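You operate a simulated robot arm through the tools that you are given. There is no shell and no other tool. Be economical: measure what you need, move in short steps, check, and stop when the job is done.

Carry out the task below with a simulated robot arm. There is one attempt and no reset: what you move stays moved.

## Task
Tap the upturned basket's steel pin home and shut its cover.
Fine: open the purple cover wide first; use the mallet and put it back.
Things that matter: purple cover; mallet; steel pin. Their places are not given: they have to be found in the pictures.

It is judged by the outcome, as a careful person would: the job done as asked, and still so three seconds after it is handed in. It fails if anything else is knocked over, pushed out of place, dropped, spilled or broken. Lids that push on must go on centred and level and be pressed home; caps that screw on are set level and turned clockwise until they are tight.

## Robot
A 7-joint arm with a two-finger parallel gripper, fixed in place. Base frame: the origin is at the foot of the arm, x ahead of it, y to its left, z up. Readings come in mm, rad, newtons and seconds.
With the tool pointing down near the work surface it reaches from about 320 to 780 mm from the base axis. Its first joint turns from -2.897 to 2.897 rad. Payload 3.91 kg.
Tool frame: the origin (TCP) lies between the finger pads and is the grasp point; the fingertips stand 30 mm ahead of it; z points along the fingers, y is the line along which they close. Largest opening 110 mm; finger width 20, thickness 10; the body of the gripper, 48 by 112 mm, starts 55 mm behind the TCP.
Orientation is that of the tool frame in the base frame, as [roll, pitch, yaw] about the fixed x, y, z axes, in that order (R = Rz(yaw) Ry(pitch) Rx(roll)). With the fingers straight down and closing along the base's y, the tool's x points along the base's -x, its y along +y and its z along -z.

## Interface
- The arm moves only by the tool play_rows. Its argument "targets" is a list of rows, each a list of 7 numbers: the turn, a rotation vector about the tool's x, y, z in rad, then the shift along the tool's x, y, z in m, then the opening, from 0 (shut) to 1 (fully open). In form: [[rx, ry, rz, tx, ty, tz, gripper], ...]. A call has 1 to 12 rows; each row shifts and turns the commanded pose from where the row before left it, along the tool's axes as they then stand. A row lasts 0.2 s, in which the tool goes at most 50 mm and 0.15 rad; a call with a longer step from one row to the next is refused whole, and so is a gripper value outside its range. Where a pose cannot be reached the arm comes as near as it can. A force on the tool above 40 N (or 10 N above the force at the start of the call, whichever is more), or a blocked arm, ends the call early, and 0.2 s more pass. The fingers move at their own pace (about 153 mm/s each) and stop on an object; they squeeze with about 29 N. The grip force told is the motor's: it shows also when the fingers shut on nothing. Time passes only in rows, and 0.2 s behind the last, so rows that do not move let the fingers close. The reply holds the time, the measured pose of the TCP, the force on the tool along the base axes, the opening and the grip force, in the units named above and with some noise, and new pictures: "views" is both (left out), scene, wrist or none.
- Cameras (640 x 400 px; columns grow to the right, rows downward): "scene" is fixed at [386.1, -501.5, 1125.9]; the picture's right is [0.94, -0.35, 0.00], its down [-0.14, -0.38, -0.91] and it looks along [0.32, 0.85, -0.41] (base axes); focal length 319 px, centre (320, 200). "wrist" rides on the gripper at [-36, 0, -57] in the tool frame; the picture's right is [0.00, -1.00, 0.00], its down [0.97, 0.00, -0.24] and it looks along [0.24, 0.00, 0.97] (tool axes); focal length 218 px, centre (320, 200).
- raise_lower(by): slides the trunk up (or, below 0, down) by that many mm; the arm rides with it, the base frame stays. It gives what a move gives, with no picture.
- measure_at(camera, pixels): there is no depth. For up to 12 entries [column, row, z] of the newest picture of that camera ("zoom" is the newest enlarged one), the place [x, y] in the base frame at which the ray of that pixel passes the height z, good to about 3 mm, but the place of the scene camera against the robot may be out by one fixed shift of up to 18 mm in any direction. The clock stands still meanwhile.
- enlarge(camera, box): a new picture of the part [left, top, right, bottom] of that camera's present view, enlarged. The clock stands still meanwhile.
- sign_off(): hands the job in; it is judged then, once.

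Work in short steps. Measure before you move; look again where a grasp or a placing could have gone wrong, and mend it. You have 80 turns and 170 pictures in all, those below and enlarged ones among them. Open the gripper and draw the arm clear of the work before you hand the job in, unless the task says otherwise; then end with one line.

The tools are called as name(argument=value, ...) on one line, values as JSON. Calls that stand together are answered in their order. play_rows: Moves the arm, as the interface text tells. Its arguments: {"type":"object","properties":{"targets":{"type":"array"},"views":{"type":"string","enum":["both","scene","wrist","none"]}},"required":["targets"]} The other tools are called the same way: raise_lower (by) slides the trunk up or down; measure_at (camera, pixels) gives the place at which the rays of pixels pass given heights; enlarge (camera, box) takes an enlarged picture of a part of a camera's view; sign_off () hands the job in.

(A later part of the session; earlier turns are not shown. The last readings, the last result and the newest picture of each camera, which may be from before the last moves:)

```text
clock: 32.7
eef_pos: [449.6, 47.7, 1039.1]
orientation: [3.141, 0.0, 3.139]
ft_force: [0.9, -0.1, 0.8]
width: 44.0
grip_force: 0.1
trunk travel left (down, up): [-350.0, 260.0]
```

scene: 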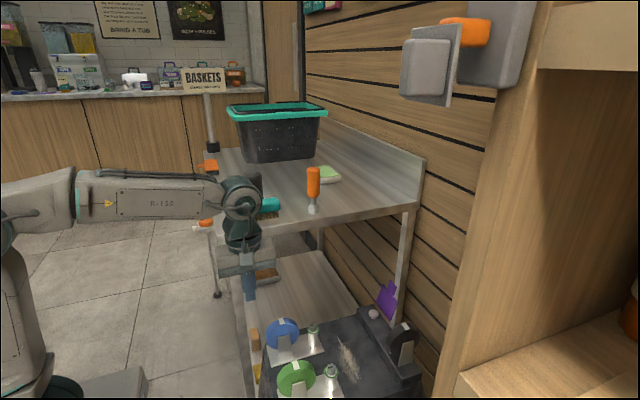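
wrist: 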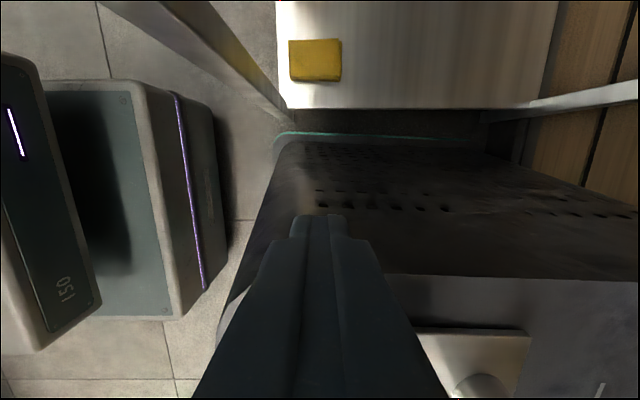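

Next I move over the mallet on the table (approx (510,330)) for a look from above.

play_rows(targets=[[0, 0, 0, 0.003, 0.045, 0, 0.4], [0, 0, 0, 0.003, 0.045, 0, 0.4], [0, 0, 0, 0.003, 0.045, 0, 0.4], [0, 0, 0, 0.003, 0.045, 0, 0.4], [0, 0, 0, 0.003, 0.045, 0, 0.4], [0, 0, 0, 0.003, 0.035, 0, 0.4]])

enlarge(camera="scene", box=[230, 270, 440, 400])

```text
clock: 34.1
eef_pos: [432.2, 309.5, 1037.2]
orientation: [-3.141, 0.0, 3.139]
ft_force: [0.0, -0.2, -0.3]
width: 44.0
grip_force: 0.0
trunk travel left (down, up): [-350.0, 260.0]
```

scene: 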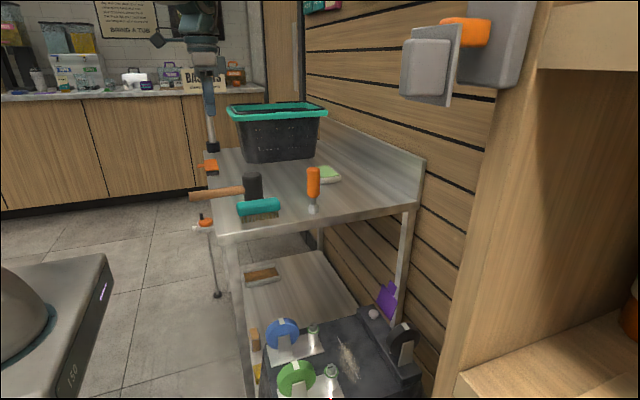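
wrist: 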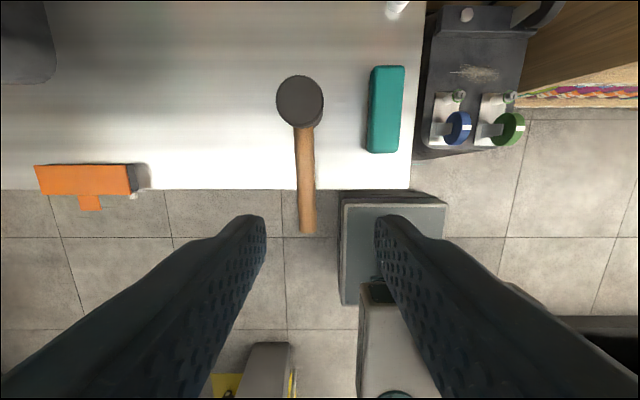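

```text
3.05 times, centred on (335, 335) of scene
```

zoom: 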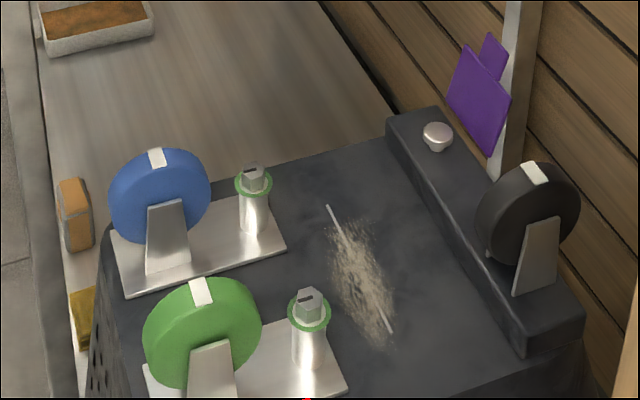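

The basket is back in place and the cover stays open. Mallet: head top at (300,100), handle to (307,233). I measure to grip the head itself around its cylinder (diameter ~53 mm).

measure_at(camera="wrist", pixels=[[300, 99, 830], [277, 99, 830], [324, 99, 830], [300, 75, 830], [300, 124, 830], [304, 132, 795], [307, 232, 795], [387, 70, 800], [387, 150, 800], [290, 189, 760]])

enlarge(camera="wrist", box=[230, 50, 390, 150])

enlarge(camera="scene", box=[180, 150, 300, 225])

```text
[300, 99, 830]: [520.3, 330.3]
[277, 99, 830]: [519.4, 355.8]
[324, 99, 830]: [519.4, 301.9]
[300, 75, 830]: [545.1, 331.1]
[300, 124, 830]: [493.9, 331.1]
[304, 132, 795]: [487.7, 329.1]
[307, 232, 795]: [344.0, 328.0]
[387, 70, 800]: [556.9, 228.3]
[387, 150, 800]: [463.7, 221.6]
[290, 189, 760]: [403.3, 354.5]
```

```text
4.00 times, centred on (310, 100) of wrist
```

zoom: 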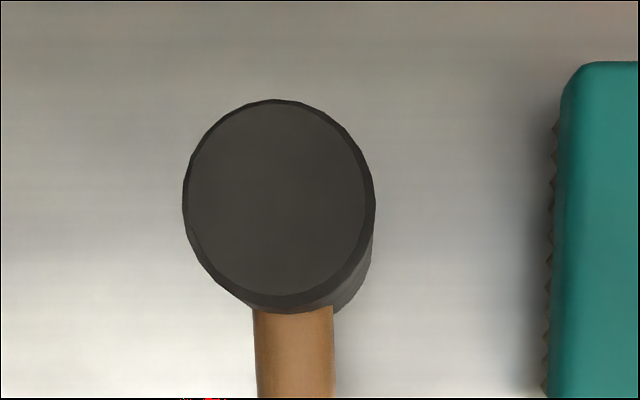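

```text
5.33 times, centred on (240, 188) of scene
```

zoom: 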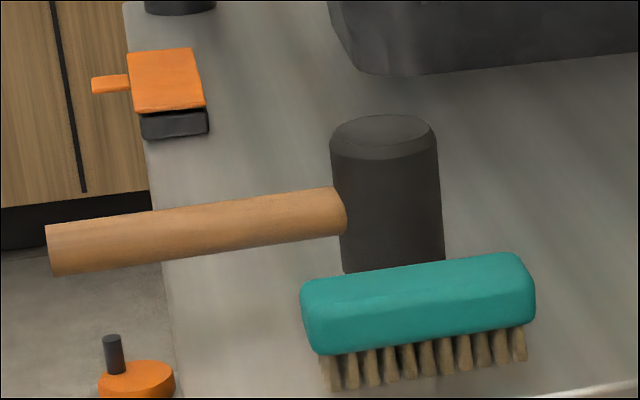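

Handle lies along x at z≈795; head centre (520,330), diameter 52, top ≈832. I move above with an 80 mm opening and descend partway.

play_rows(targets=[[0, 0, 0, -0.044, 0.0105, 0, 0.73], [0, 0, 0, -0.044, 0.0105, 0, 0.73], [0, 0, 0, 0, 0, 0.045, 0.73], [0, 0, 0, 0, 0, 0.045, 0.73], [0, 0, 0, 0, 0, 0.045, 0.73]])

```text
clock: 35.3
eef_pos: [521.1, 330.2, 905.6]
orientation: [3.141, -0.001, 3.141]
ft_force: [-0.3, -0.3, -0.3]
width: 80.5
grip_force: 0.1
trunk travel left (down, up): [-350.0, 260.0]
```

scene: 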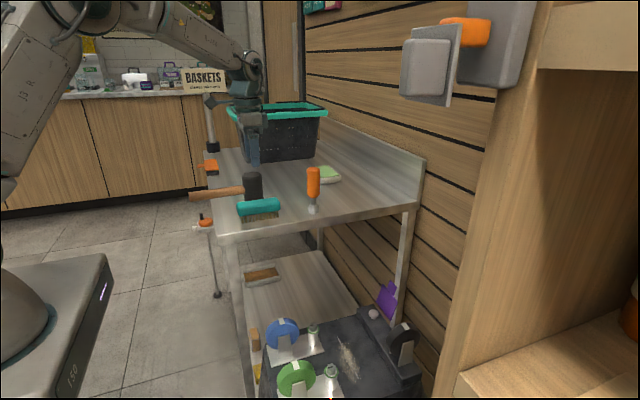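
wrist: 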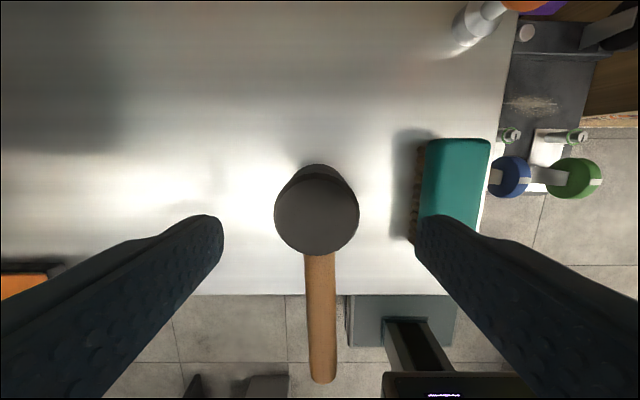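

Head centre reads ≈(517,332). I adjust slightly and descend to z≈801.

play_rows(targets=[[0, 0, 0, 0.003, 0.002, 0.035, 0.73], [0, 0, 0, 0, 0, 0.035, 0.73], [0, 0, 0, 0, 0, 0.025, 0.73], [0, 0, 0, 0, 0, 0.009, 0.73]])

enlarge(camera="scene", box=[180, 130, 300, 225])

```text
clock: 36.3
eef_pos: [517.6, 330.1, 800.1]
orientation: [3.14, 0.002, 3.142]
ft_force: [0.5, 0.3, -0.4]
width: 80.3
grip_force: 0.0
trunk travel left (down, up): [-350.0, 260.0]
```

scene: 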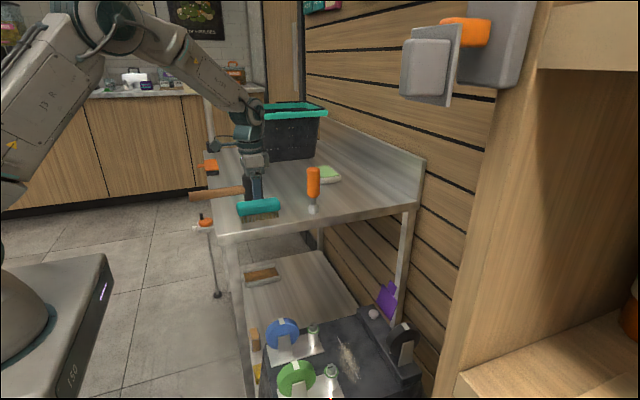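
wrist: 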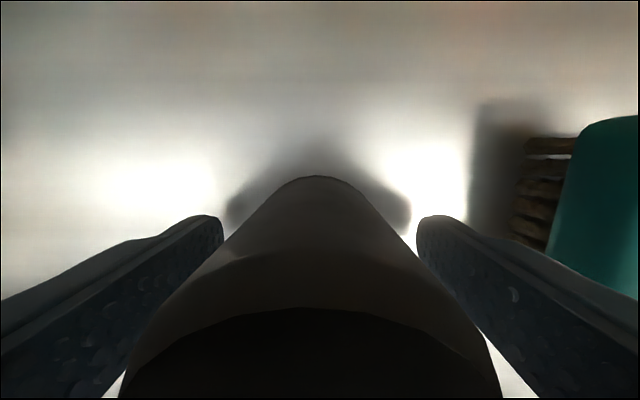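

```text
4.21 times, centred on (240, 178) of scene
```

zoom: 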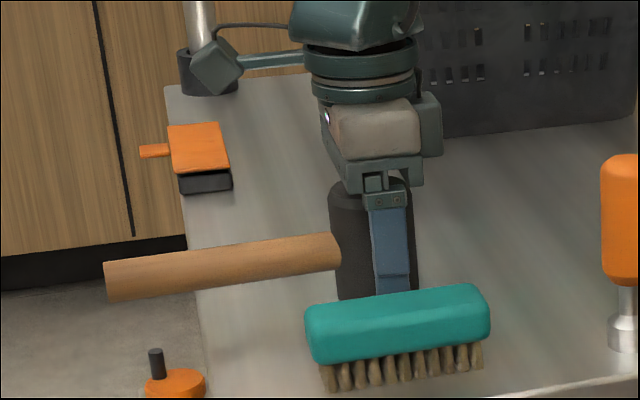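

Head is centred between the fingers. I close on it.

play_rows(targets=[[0, 0, 0, 0, 0, 0, 0.3], [0, 0, 0, 0, 0, 0, 0.3], [0, 0, 0, 0, 0, 0, 0.3]], views="none")

play_rows(targets=[[0, 0, 0, 0, 0, -0.02, 0.3], [0, 0, 0, 0, 0, -0.02, 0.3]])

enlarge(camera="scene", box=[180, 130, 300, 225])

```text
clock: 37.1
eef_pos: [518.3, 329.5, 801.0]
orientation: [3.14, 0.001, 3.141]
ft_force: [0.1, 1.3, 0.1]
width: 52.8
grip_force: 28.5
trunk travel left (down, up): [-350.0, 260.0]
```

```text
clock: 37.7
eef_pos: [519.6, 330.2, 839.8]
orientation: [3.141, 0.0, 3.141]
ft_force: [-0.5, 0.0, -3.1]
width: 52.5
grip_force: 28.3
trunk travel left (down, up): [-350.0, 260.0]
```

scene: 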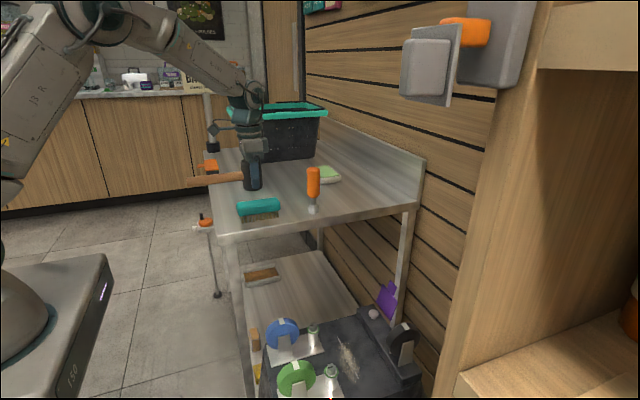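
wrist: 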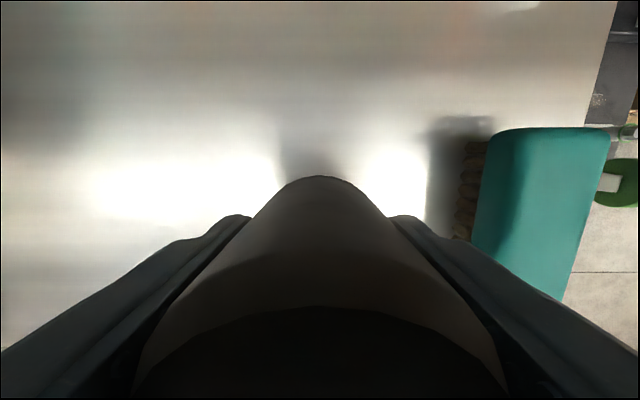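

```text
4.21 times, centred on (240, 178) of scene
```

zoom: 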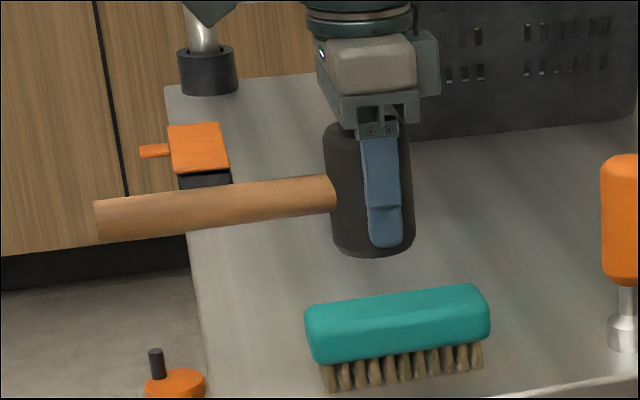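

The mallet is held well (width 52.5). I raise and carry it over the pin at about (716,6).

play_rows(targets=[[0, 0, 0, 0, 0, -0.04, 0.3], [0, 0, 0, 0, 0, -0.04, 0.3], [0, 0, 0, 0, 0, -0.04, 0.3], [0, 0, 0, -0.0246, -0.0405, 0, 0.3], [0, 0, 0, -0.0246, -0.0405, 0, 0.3], [0, 0, 0, -0.0246, -0.0405, 0, 0.3], [0, 0, 0, -0.0246, -0.0405, 0, 0.3], [0, 0, 0, -0.0246, -0.0405, 0, 0.3], [0, 0, 0, -0.0246, -0.0405, 0, 0.3], [0, 0, 0, -0.0246, -0.0405, 0, 0.3], [0, 0, 0, -0.0246, -0.0405, 0, 0.3]])

raise_lower(by=-250)

```text
clock: 40.1
eef_pos: [713.8, 4.2, 958.9]
orientation: [3.141, 0.001, 3.141]
ft_force: [-0.3, -0.4, -2.6]
width: 52.5
grip_force: 28.7
trunk travel left (down, up): [-350.0, 260.0]
```

scene: 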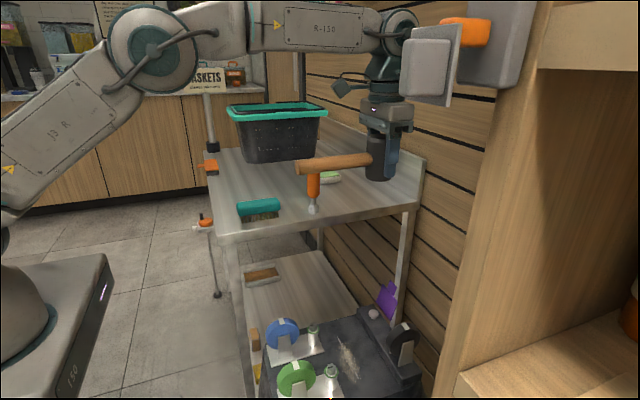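
wrist: 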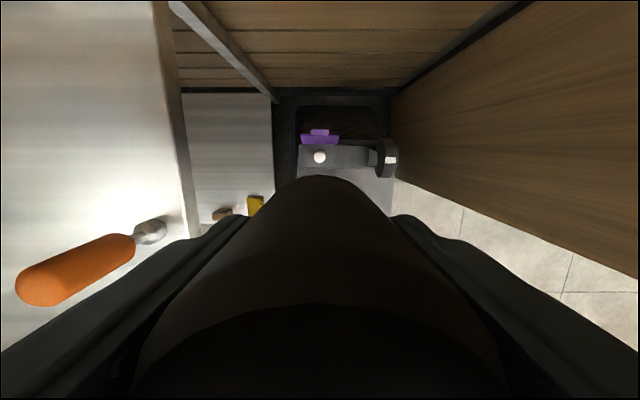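

```text
clock: 42.7
eef_pos: [713.4, 6.9, 707.7]
orientation: [3.141, 0.0, 3.14]
ft_force: [0.8, 0.7, -1.9]
width: 52.6
grip_force: 29.2
trunk travel left (down, up): [-100.0, 510.0]
```

From that view the pin is at about (727,4). Trunk lowered; I step down 45 mm and check alignment.

play_rows(targets=[[0, 0, 0, 0, -0.002, 0.025, 0.3], [0, 0, 0, 0, 0, 0.025, 0.3]])

enlarge(camera="scene", box=[310, 230, 450, 340])

```text
clock: 43.3
eef_pos: [713.5, 5.0, 657.7]
orientation: [3.141, 0.0, 3.139]
ft_force: [-0.2, 0.2, -2.7]
width: 52.5
grip_force: 29.0
trunk travel left (down, up): [-100.0, 510.0]
```

scene: 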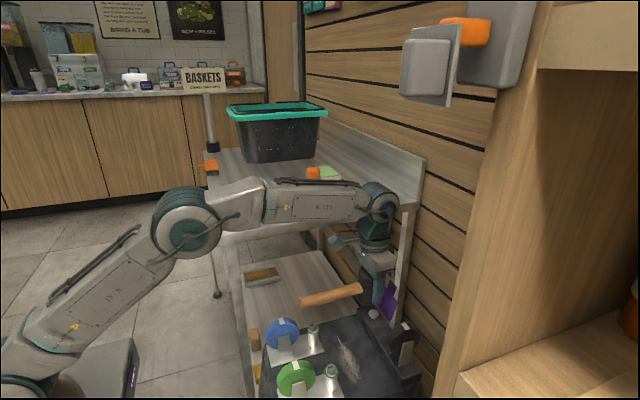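
wrist: 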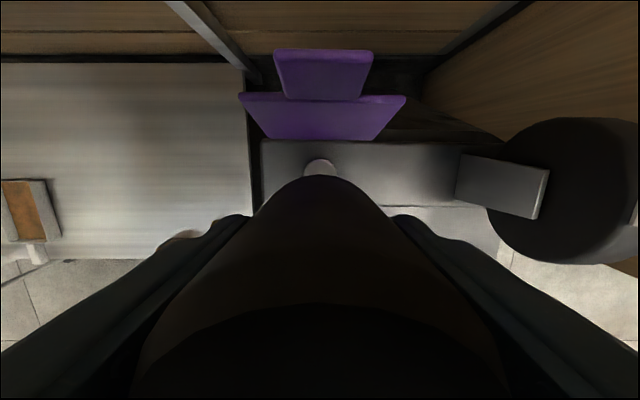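

```text
3.64 times, centred on (380, 285) of scene
```

zoom: 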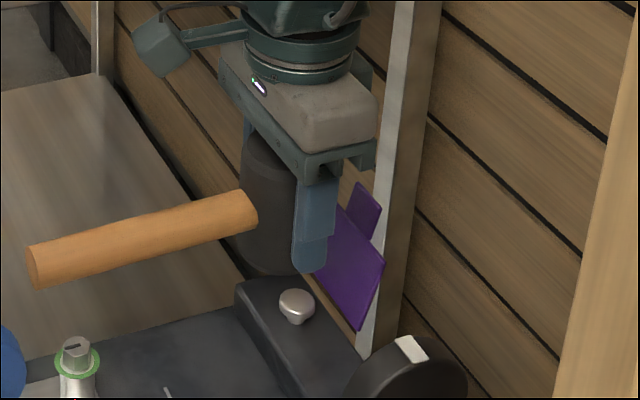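

The pin is at ≈(729,5), but the handle would come close above the blue fixture's lock pin (x≈575, y≈5, top ≈580). I rotate the mallet 25° about its head axis, swinging the handle to +y clear of it, and shift 5 mm in +x.

play_rows(targets=[[0, 0, 0, -0.005, 0, 0, 0.3], [0, 0, 0.145, 0, 0, 0, 0.3], [0, 0, 0.145, 0, 0, 0, 0.3], [0, 0, 0.145, 0, 0, 0, 0.3], [0, 0, 0, 0, 0, 0.02, 0.3]])

enlarge(camera="scene", box=[290, 240, 430, 340])

```text
clock: 44.5
eef_pos: [718.0, 4.4, 638.0]
orientation: [3.142, 0.001, 2.703]
ft_force: [0.9, -1.1, -3.2]
width: 52.6
grip_force: 29.2
trunk travel left (down, up): [-100.0, 510.0]
```

scene: 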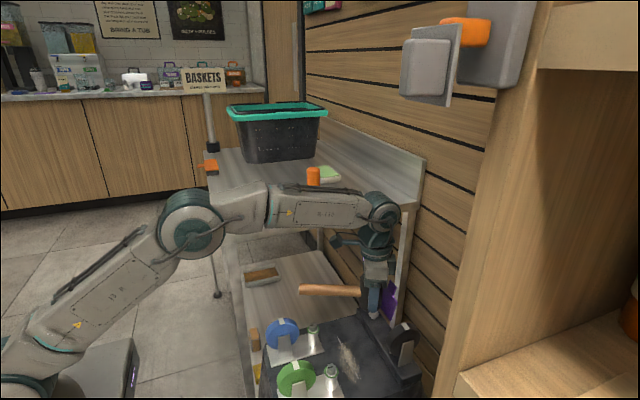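
wrist: 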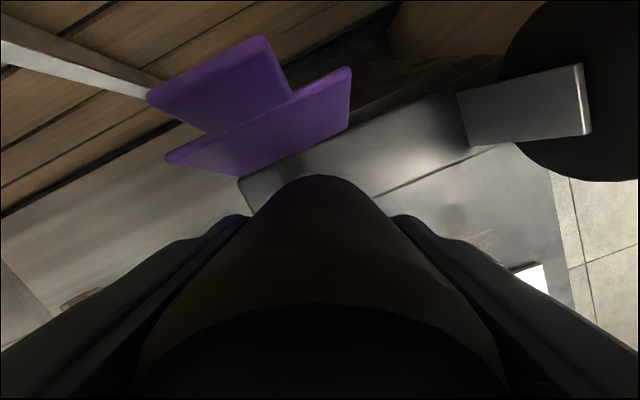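

```text
4.00 times, centred on (360, 290) of scene
```

zoom: 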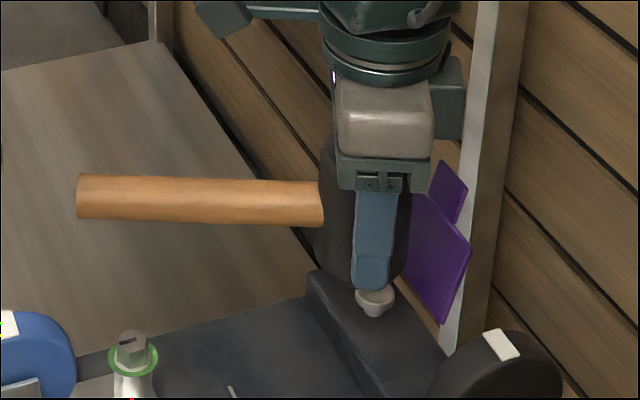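

Head is directly over the pin. I descend 18 mm fast, then in 3 mm steps to make contact and press.

play_rows(targets=[[0, 0, 0, 0, 0, 0.01, 0.3], [0, 0, 0, 0, 0, 0.008, 0.3], [0, 0, 0, 0, 0, 0.004, 0.3], [0, 0, 0, 0, 0, 0.003, 0.3], [0, 0, 0, 0, 0, 0.003, 0.3]], views="scene")

enlarge(camera="scene", box=[290, 240, 430, 340])

```text
clock: 45.7
eef_pos: [718.4, 3.8, 611.2]
orientation: [3.14, 0.0, 2.706]
ft_force: [-1.0, -0.3, -3.1]
width: 52.5
grip_force: 28.5
trunk travel left (down, up): [-100.0, 510.0]
```

scene: 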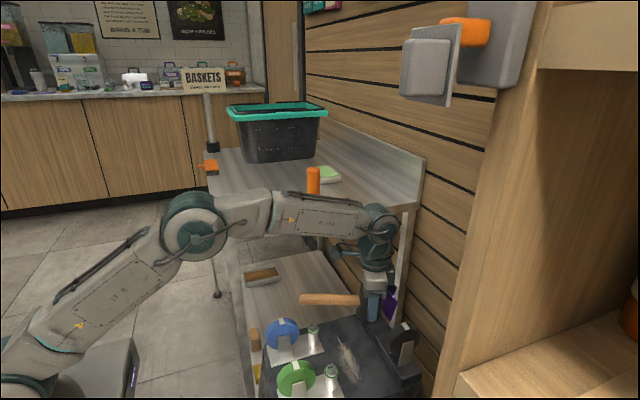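

```text
4.00 times, centred on (360, 290) of scene
```

zoom: 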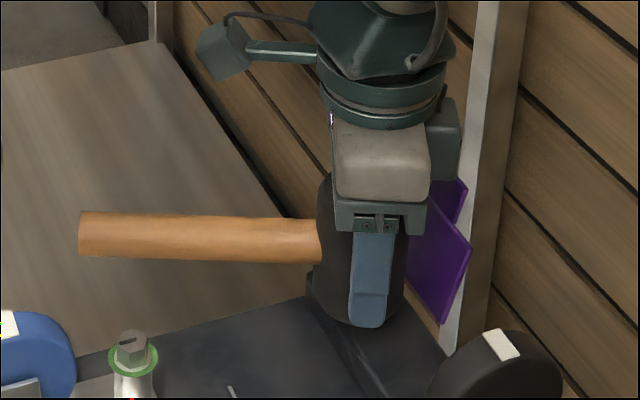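

No contact force yet. I keep going in 2–3 mm steps.

play_rows(targets=[[0, 0, 0, 0, 0, 0.003, 0.3], [0, 0, 0, 0, 0, 0.002, 0.3], [0, 0, 0, 0, 0, 0.002, 0.3]], views="none")

```text
clock: 46.5
eef_pos: [718.4, 5.2, 604.8]
orientation: [3.141, 0.003, 2.705]
ft_force: [-0.4, -0.3, 4.8]
width: 52.8
grip_force: 29.5
trunk travel left (down, up): [-100.0, 510.0]
```

Contact now (~8 N above free). I press further.

play_rows(targets=[[0, 0, 0, 0, 0, 0.002, 0.3], [0, 0, 0, 0, 0, 0.002, 0.3], [0, 0, 0, 0, 0, 0.002, 0.3]], views="none")

```text
clock: 47.3
eef_pos: [718.2, 4.0, 601.2]
orientation: [3.138, 0.006, 2.705]
ft_force: [3.0, -0.2, 19.0]
width: 52.4
grip_force: 28.8
trunk travel left (down, up): [-100.0, 510.0]
```

Force ~22 N. I press a little further, then look at the pin.

play_rows(targets=[[0, 0, 0, 0, 0, 0.003, 0.3], [0, 0, 0, 0, 0, 0.003, 0.3]], views="none")

play_rows(targets=[[0, 0, 0, 0, 0, -0.01, 0.3], [0, 0, 0, 0, 0, -0.03, 0.3]])

enlarge(camera="scene", box=[290, 240, 430, 340])

```text
clock: 47.9
eef_pos: [720.0, 4.0, 600.7]
orientation: [3.139, 0.01, 2.704]
ft_force: [-13.6, -0.5, 17.0]
width: 52.4
grip_force: 29.0
trunk travel left (down, up): [-100.0, 510.0]
stopped in row 2: the force on the tool passed its limit (the readings are from after the stop); the commanded pose is now the measured one
```

```text
clock: 48.5
eef_pos: [720.8, 5.1, 637.2]
orientation: [3.141, 0.007, 2.705]
ft_force: [0.4, 0.3, -4.1]
width: 52.6
grip_force: 28.8
trunk travel left (down, up): [-100.0, 510.0]
```

scene: 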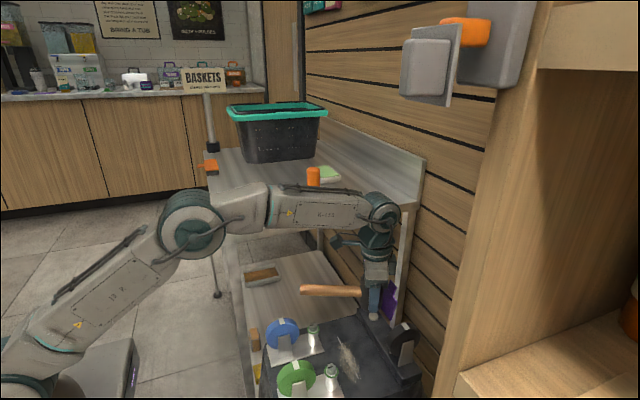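
wrist: 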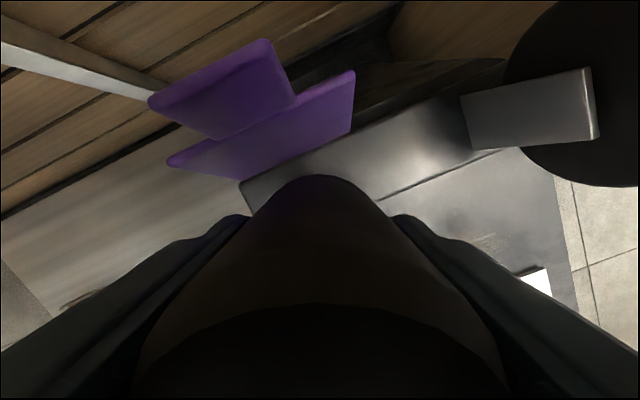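

```text
4.00 times, centred on (360, 290) of scene
```

zoom: 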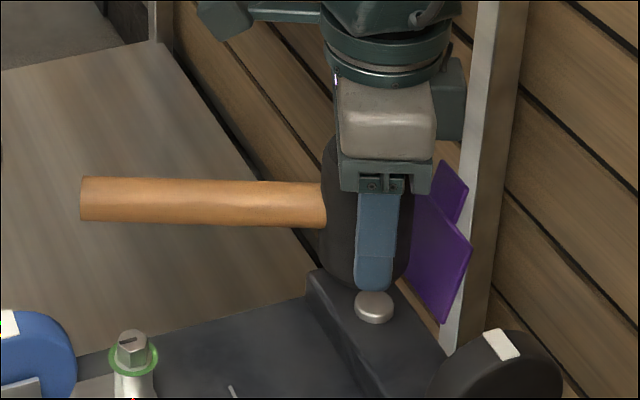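

The pin's stem has vanished; only the disc shows at (374,307). I give it another firm tap to be sure it is home.

play_rows(targets=[[0, 0, 0, 0, 0, 0.02, 0.3], [0, 0, 0, 0, 0, 0.012, 0.3], [0, 0, 0, 0, 0, 0.004, 0.3], [0, 0, 0, 0, 0, 0.003, 0.3], [0, 0, 0, 0, 0, 0.003, 0.3], [0, 0, 0, 0, 0, 0.003, 0.3]], views="none")

play_rows(targets=[[0, 0, 0, 0, 0, -0.02, 0.3], [0, 0, 0, 0, 0, -0.04, 0.3], [0, 0, 0, 0, 0, -0.04, 0.3]])

enlarge(camera="scene", box=[340, 280, 420, 330])

```text
clock: 50.1
eef_pos: [721.0, 3.0, 600.8]
orientation: [3.134, 0.019, 2.705]
ft_force: [-10.6, -1.2, 17.4]
width: 52.7
grip_force: 29.1
trunk travel left (down, up): [-100.0, 510.0]
stopped in row 6: the force on the tool passed its limit (the readings are from after the stop); the commanded pose is now the measured one
```

```text
clock: 50.9
eef_pos: [720.7, 4.6, 695.4]
orientation: [3.134, 0.014, 2.706]
ft_force: [-0.3, -0.2, -3.0]
width: 52.3
grip_force: 28.8
trunk travel left (down, up): [-100.0, 510.0]
```

scene: 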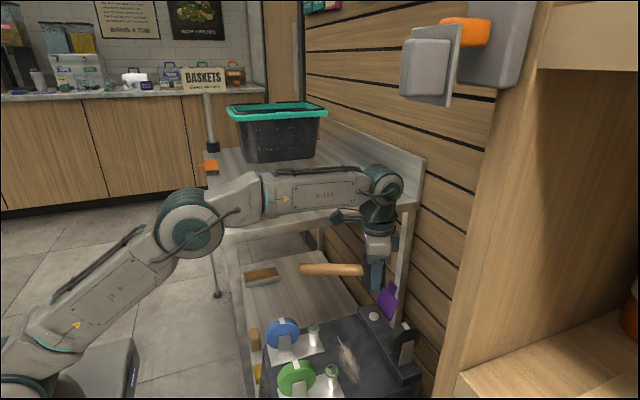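
wrist: 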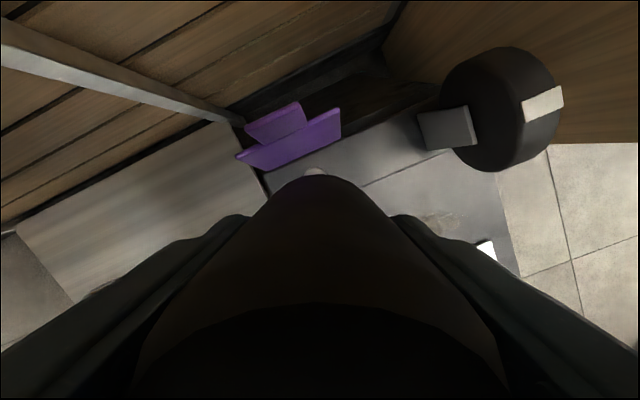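

```text
8.00 times, centred on (380, 305) of scene
```

zoom: 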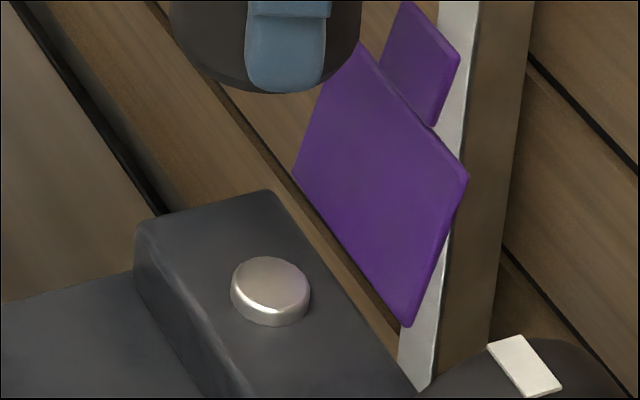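

The pin head sits flush on the ridge: home. I rotate the mallet back, level the tool, and raise the trunk to return it.

play_rows(targets=[[0, 0, -0.145, 0, 0, 0, 0.3], [0, 0, -0.145, 0, 0, 0, 0.3], [0, 0, -0.145, 0, 0, 0, 0.3], [0.007, 0.014, 0, 0, 0, 0, 0.3]], views="none")

raise_lower(by=250)

```text
clock: 51.9
eef_pos: [720.3, 3.1, 696.9]
orientation: [-3.133, 0.001, -3.141]
ft_force: [-0.7, 0.3, -1.9]
width: 52.6
grip_force: 29.3
trunk travel left (down, up): [-100.0, 510.0]
```

```text
clock: 54.4
eef_pos: [720.4, 4.4, 947.0]
orientation: [-3.133, 0.002, -3.14]
ft_force: [1.1, 0.1, -1.9]
width: 52.7
grip_force: 29.1
trunk travel left (down, up): [-350.0, 260.0]
```

Now I carry the mallet back over its spot (518,330).

play_rows(targets=[[-0.0085, 0, 0, 0, 0, -0.01, 0.3], [0, 0, 0, 0.02526, 0.04064, 0, 0.3], [0, 0, 0, 0.02526, 0.04064, 0, 0.3], [0, 0, 0, 0.02526, 0.04064, 0, 0.3], [0, 0, 0, 0.02526, 0.04064, 0, 0.3], [0, 0, 0, 0.02526, 0.04064, 0, 0.3], [0, 0, 0, 0.02526, 0.04064, 0, 0.3], [0, 0, 0, 0.02526, 0.04064, 0, 0.3], [0, 0, 0, 0.02526, 0.04064, 0, 0.3]], views="none")

play_rows(targets=[[0, 0, 0, 0, 0, 0.04, 0.3], [0, 0, 0, 0, 0, 0.04, 0.3], [0, 0, 0, 0, 0, 0.03, 0.3], [0, 0, 0, 0, 0, 0, 0.3]])

enlarge(camera="scene", box=[180, 130, 300, 225])

```text
clock: 56.4
eef_pos: [517.4, 328.8, 957.0]
orientation: [3.14, 0.002, 3.141]
ft_force: [0.5, -0.3, -2.9]
width: 52.7
grip_force: 29.4
trunk travel left (down, up): [-350.0, 260.0]
```

```text
clock: 57.4
eef_pos: [519.0, 330.7, 847.5]
orientation: [3.14, 0.002, -3.141]
ft_force: [-0.2, 0.8, -2.8]
width: 52.4
grip_force: 28.7
trunk travel left (down, up): [-350.0, 260.0]
```

scene: 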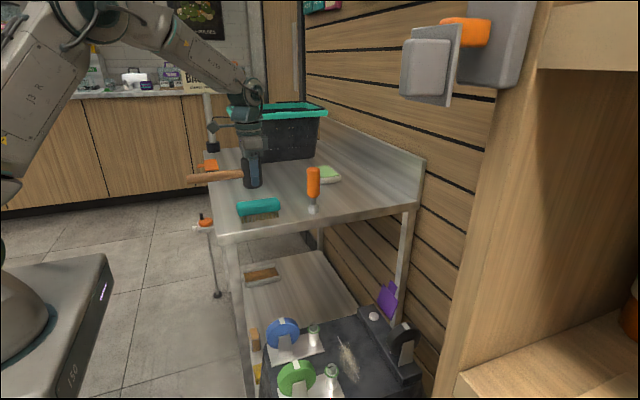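
wrist: 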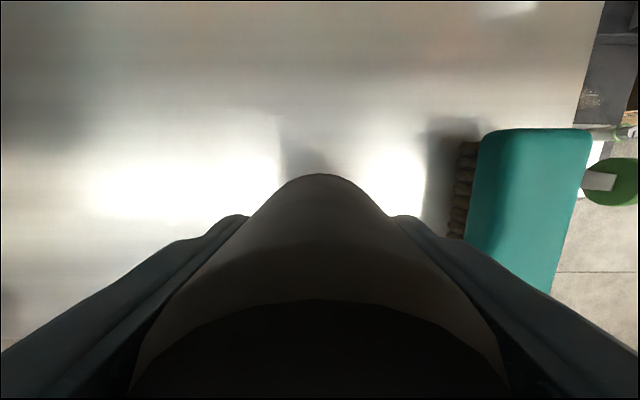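

```text
4.21 times, centred on (240, 178) of scene
```

zoom: 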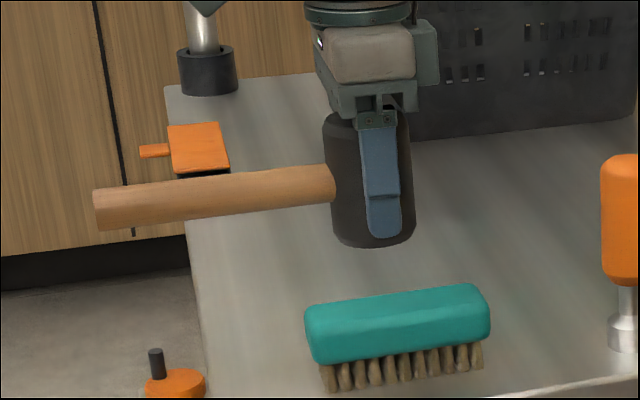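

The mallet is level and nearly unslipped. I lower 40 mm, then in small steps to touch the table.

play_rows(targets=[[0, 0, 0, 0, 0, 0.03, 0.3], [0, 0, 0, 0, 0, 0.01, 0.3], [0, 0, 0, 0, 0, 0.003, 0.3], [0, 0, 0, 0, 0, 0.002, 0.3]], views="none")

```text
clock: 58.4
eef_pos: [517.9, 330.4, 802.0]
orientation: [3.141, 0.002, -3.14]
ft_force: [-0.5, 0.2, -1.9]
width: 52.3
grip_force: 28.5
trunk travel left (down, up): [-350.0, 260.0]
```

Not yet in contact; a few more 1–1.5 mm steps.

play_rows(targets=[[0, 0, 0, 0, 0, 0.0015, 0.3], [0, 0, 0, 0, 0, 0.0015, 0.3]], views="none")

```text
clock: 59.0
eef_pos: [517.9, 331.2, 800.8]
orientation: [3.138, 0.005, -3.14]
ft_force: [-0.5, -1.1, 9.8]
width: 52.7
grip_force: 28.6
trunk travel left (down, up): [-350.0, 260.0]
```

Contact with the table (12 N). I release and lift straight up.

play_rows(targets=[[0, 0, 0, 0, 0, -0.001, 0.73], [0, 0, 0, 0, 0, 0, 0.73], [0, 0, 0, 0, 0, -0.03, 0.73], [0, 0, 0, 0, 0, -0.045, 0.73], [0, 0, 0, 0, 0, -0.045, 0.73], [0, 0, 0, 0, 0, -0.045, 0.73]])

enlarge(camera="scene", box=[180, 150, 300, 225])

```text
clock: 60.4
eef_pos: [515.4, 330.7, 967.4]
orientation: [3.14, 0.001, 3.141]
ft_force: [-0.7, -0.3, 0.9]
width: 80.3
grip_force: 0.0
trunk travel left (down, up): [-350.0, 260.0]
```

scene: 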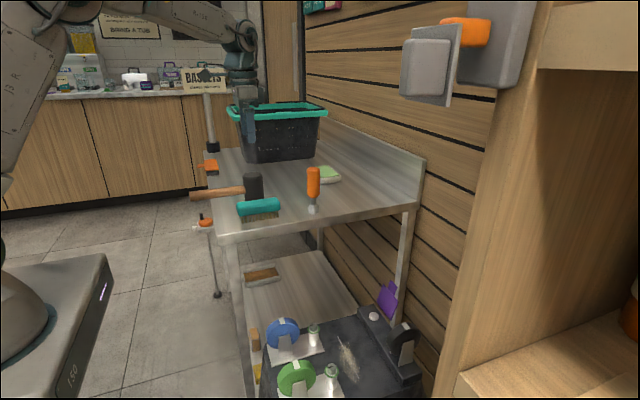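
wrist: 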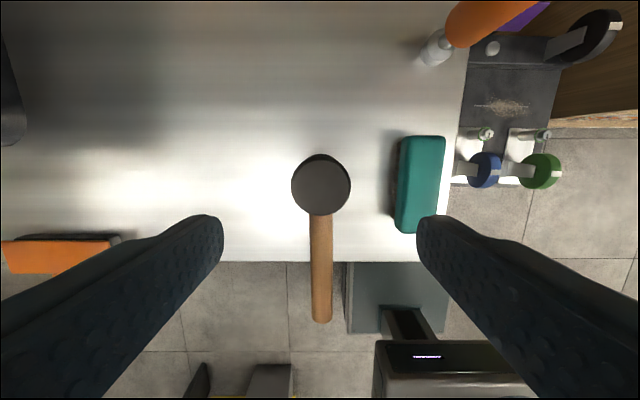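

```text
5.33 times, centred on (240, 188) of scene
```

zoom: 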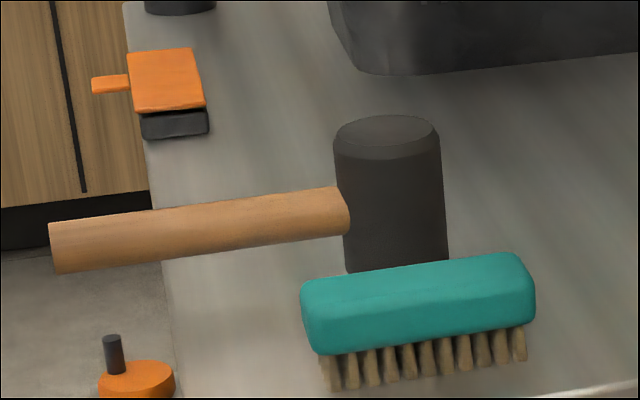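

The mallet stands where it was. Now I move back over the basket to shut the cover: raise, traverse, lower trunk, tilt the closed fingers.

play_rows(targets=[[0, 0, 0, 0, 0, -0.04, 0], [0, 0, 0, 0, 0, -0.04, 0], [0, 0, 0, -0.0156, -0.0404, 0, 0], [0, 0, 0, -0.0156, -0.0404, 0, 0], [0, 0, 0, -0.0156, -0.0404, 0, 0], [0, 0, 0, -0.0156, -0.0404, 0, 0], [0, 0, 0, -0.0156, -0.0404, 0, 0], [0, 0, 0, -0.0156, -0.0404, 0, 0], [0, 0, 0, -0.0156, -0.0404, 0, 0], [0, 0, 0, -0.0156, -0.0404, 0, 0]], views="none")

raise_lower(by=-340)

play_rows(targets=[[0, -0.15, 0, 0, 0, 0, 0], [0, -0.15, 0, 0, 0, 0, 0], [0, -0.15, 0, 0, 0, 0, 0], [0, -0.15, 0, 0, 0, 0, 0], [0, -0.15, 0, 0, 0, 0, 0]])

```text
clock: 62.6
eef_pos: [640.6, 4.6, 1044.3]
orientation: [-3.142, 0.002, 3.141]
ft_force: [0.3, -0.2, -0.7]
width: 0.1
grip_force: 28.7
trunk travel left (down, up): [-350.0, 260.0]
```

```text
clock: 66.0
eef_pos: [638.9, 5.6, 705.0]
orientation: [3.141, 0.001, -3.141]
ft_force: [0.1, 0.4, -0.5]
width: 0.2
grip_force: 28.9
trunk travel left (down, up): [-10.0, 600.0]
```

```text
clock: 67.2
eef_pos: [638.9, 5.7, 704.5]
orientation: [3.138, 0.752, 3.139]
ft_force: [-0.4, -0.5, -0.7]
width: 0.1
grip_force: 29.4
trunk travel left (down, up): [-10.0, 600.0]
```

scene: 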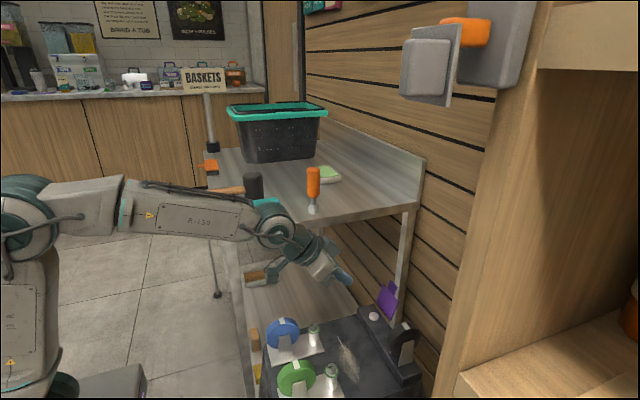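
wrist: 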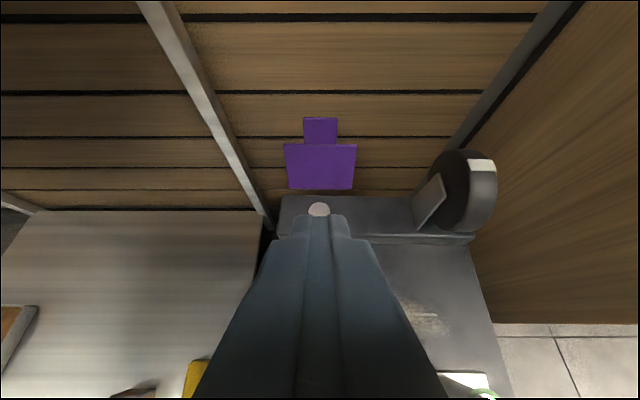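

The cover stands open centred at (320,165). I pass the closed fingers over it and lower them behind the tab.

play_rows(targets=[[0, 0, 0, -0.0102, 0, -0.011, 0], [0, 0, 0, -0.0315, 0, 0.0293, 0], [0, 0, 0, -0.0315, 0, 0.0293, 0], [0, 0, 0, -0.0315, 0, 0.0293, 0], [0, 0, 0, -0.0315, 0, 0.0293, 0]])

enlarge(camera="scene", box=[320, 230, 460, 330])

```text
clock: 68.4
eef_pos: [811.0, 5.2, 720.4]
orientation: [3.139, 0.752, 3.14]
ft_force: [-0.9, 0.0, 0.6]
width: 0.1
grip_force: 28.4
trunk travel left (down, up): [-10.0, 600.0]
```

scene: 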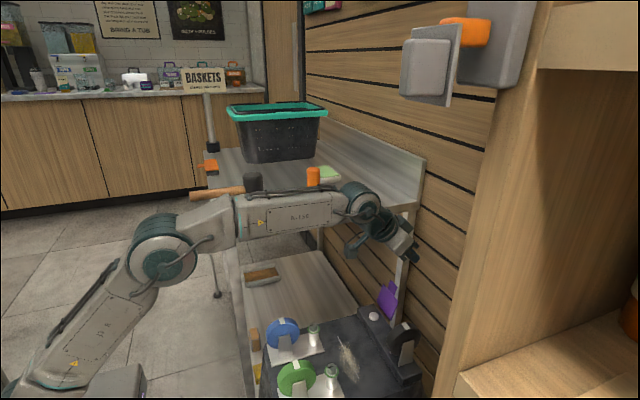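
wrist: 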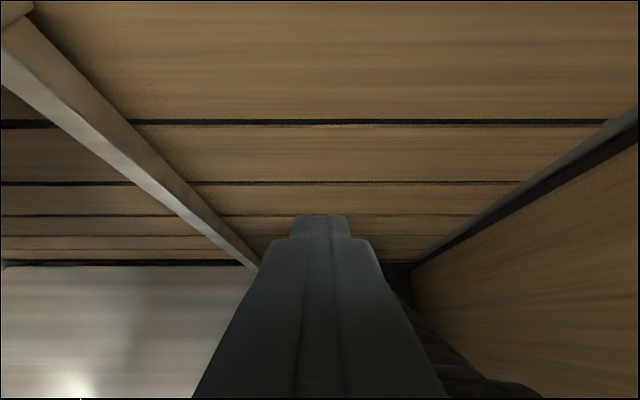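

```text
4.00 times, centred on (390, 280) of scene
```

zoom: 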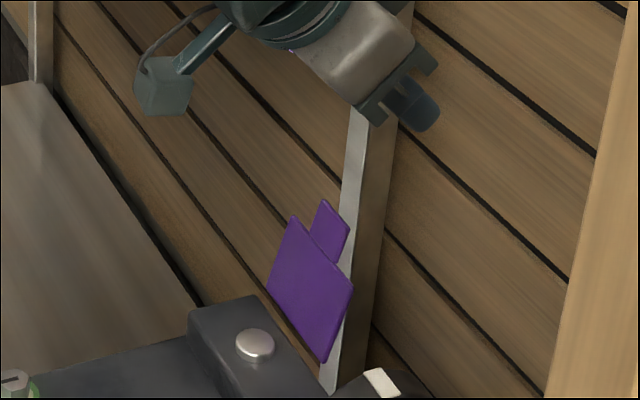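

Fingertips are above and beyond the tab. I lower 72 mm behind it, then pull -x gently 40 mm.

play_rows(targets=[[0, 0, 0, 0.0245, 0, 0.0263, 0], [0, 0, 0, 0.0245, 0, 0.0263, 0], [0, 0, 0, 0.011, 0, -0.0102, 0], [0, 0, 0, 0.011, 0, -0.0102, 0], [0, 0, 0, 0.011, 0, -0.0102, 0]])

enlarge(camera="scene", box=[320, 230, 460, 330])

```text
clock: 69.6
eef_pos: [765.6, 5.9, 647.3]
orientation: [3.14, 0.753, 3.14]
ft_force: [0.8, 0.1, -0.1]
width: 0.0
grip_force: 28.1
trunk travel left (down, up): [-10.0, 600.0]
```

scene: 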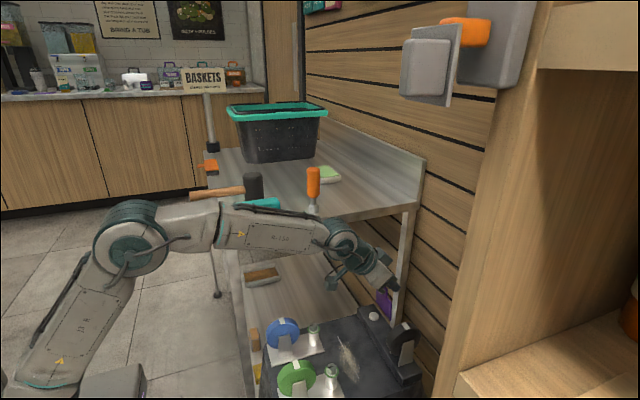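
wrist: 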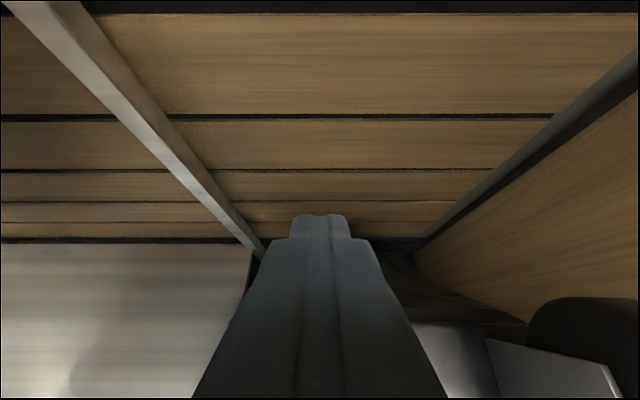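

```text
4.00 times, centred on (390, 280) of scene
```

zoom: 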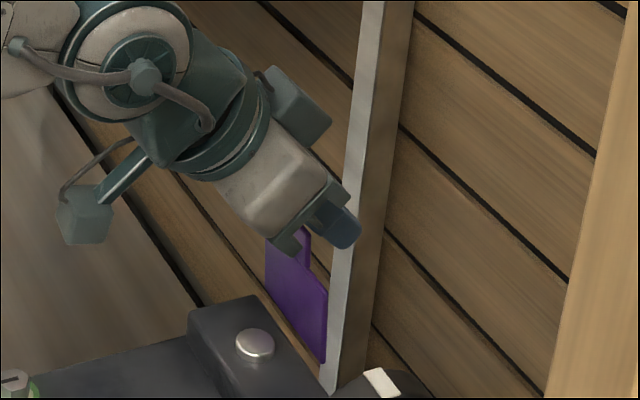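

The cover follows, with no basket motion. I continue 60 mm in -x.

play_rows(targets=[[0, 0, 0, 0.011, 0, -0.0102, 0], [0, 0, 0, 0.011, 0, -0.0102, 0], [0, 0, 0, 0.011, 0, -0.0102, 0], [0, 0, 0, 0.011, 0, -0.0102, 0]])

enlarge(camera="scene", box=[320, 230, 460, 330])

```text
clock: 70.6
eef_pos: [706.3, 5.5, 647.6]
orientation: [3.14, 0.751, 3.138]
ft_force: [-0.1, -0.6, 0.6]
width: 0.0
grip_force: 29.2
trunk travel left (down, up): [-10.0, 600.0]
```

scene: 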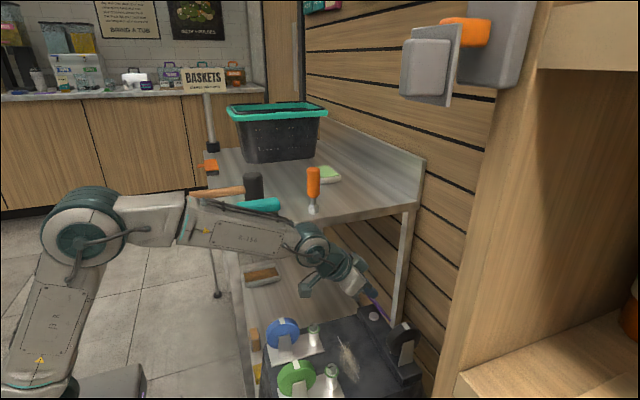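
wrist: 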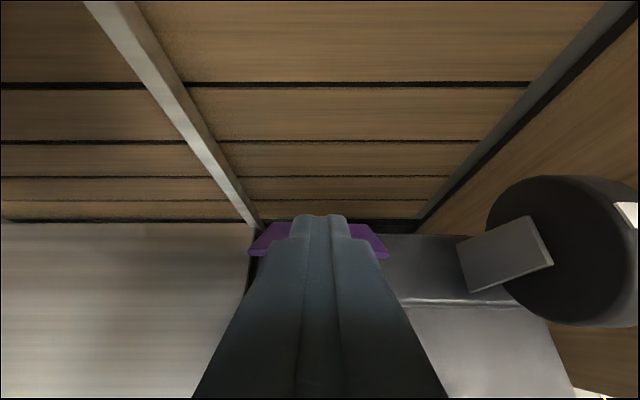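

```text
4.00 times, centred on (390, 280) of scene
```

zoom: 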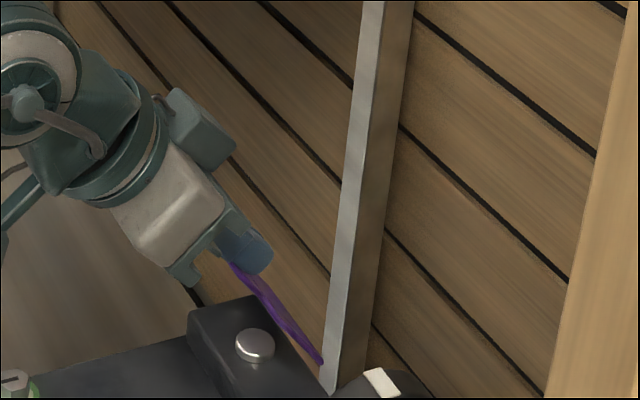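

The cover is ~50° from closed with the fingers on its back. I push along the tool's +x (down and toward -x) to fold it over.

play_rows(targets=[[0, 0, 0, 0.01, 0, 0, 0], [0, 0, 0, 0.01, 0, 0, 0], [0, 0, 0, 0.01, 0, 0, 0], [0, 0, 0, 0.01, 0, 0, 0]])

enlarge(camera="scene", box=[320, 230, 460, 330])

```text
clock: 71.6
eef_pos: [677.0, 5.7, 620.0]
orientation: [3.14, 0.751, 3.141]
ft_force: [0.2, -0.8, -0.3]
width: 0.2
grip_force: 28.6
trunk travel left (down, up): [-10.0, 600.0]
```

scene: 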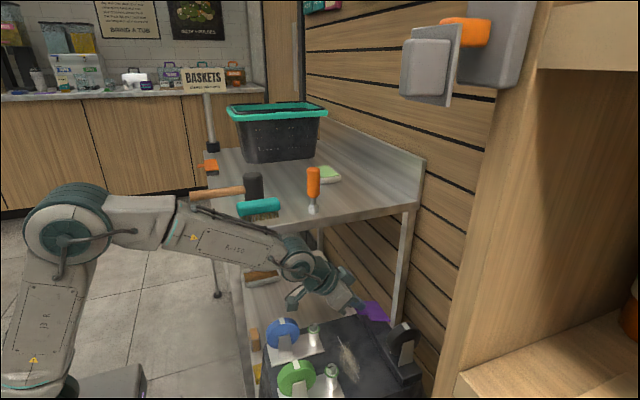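
wrist: 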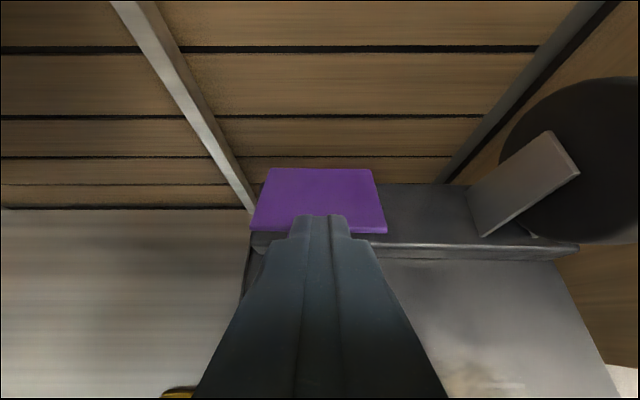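

```text
4.00 times, centred on (390, 280) of scene
```

zoom: 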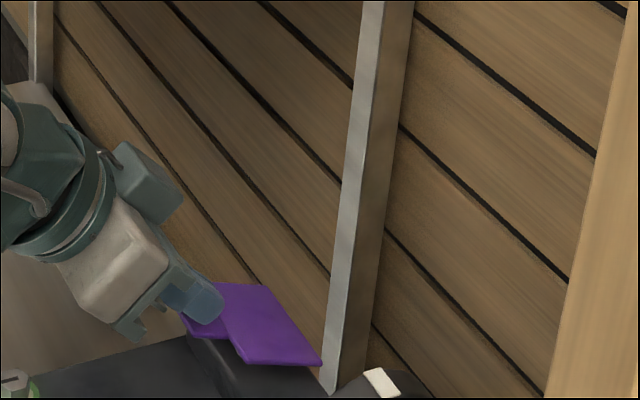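

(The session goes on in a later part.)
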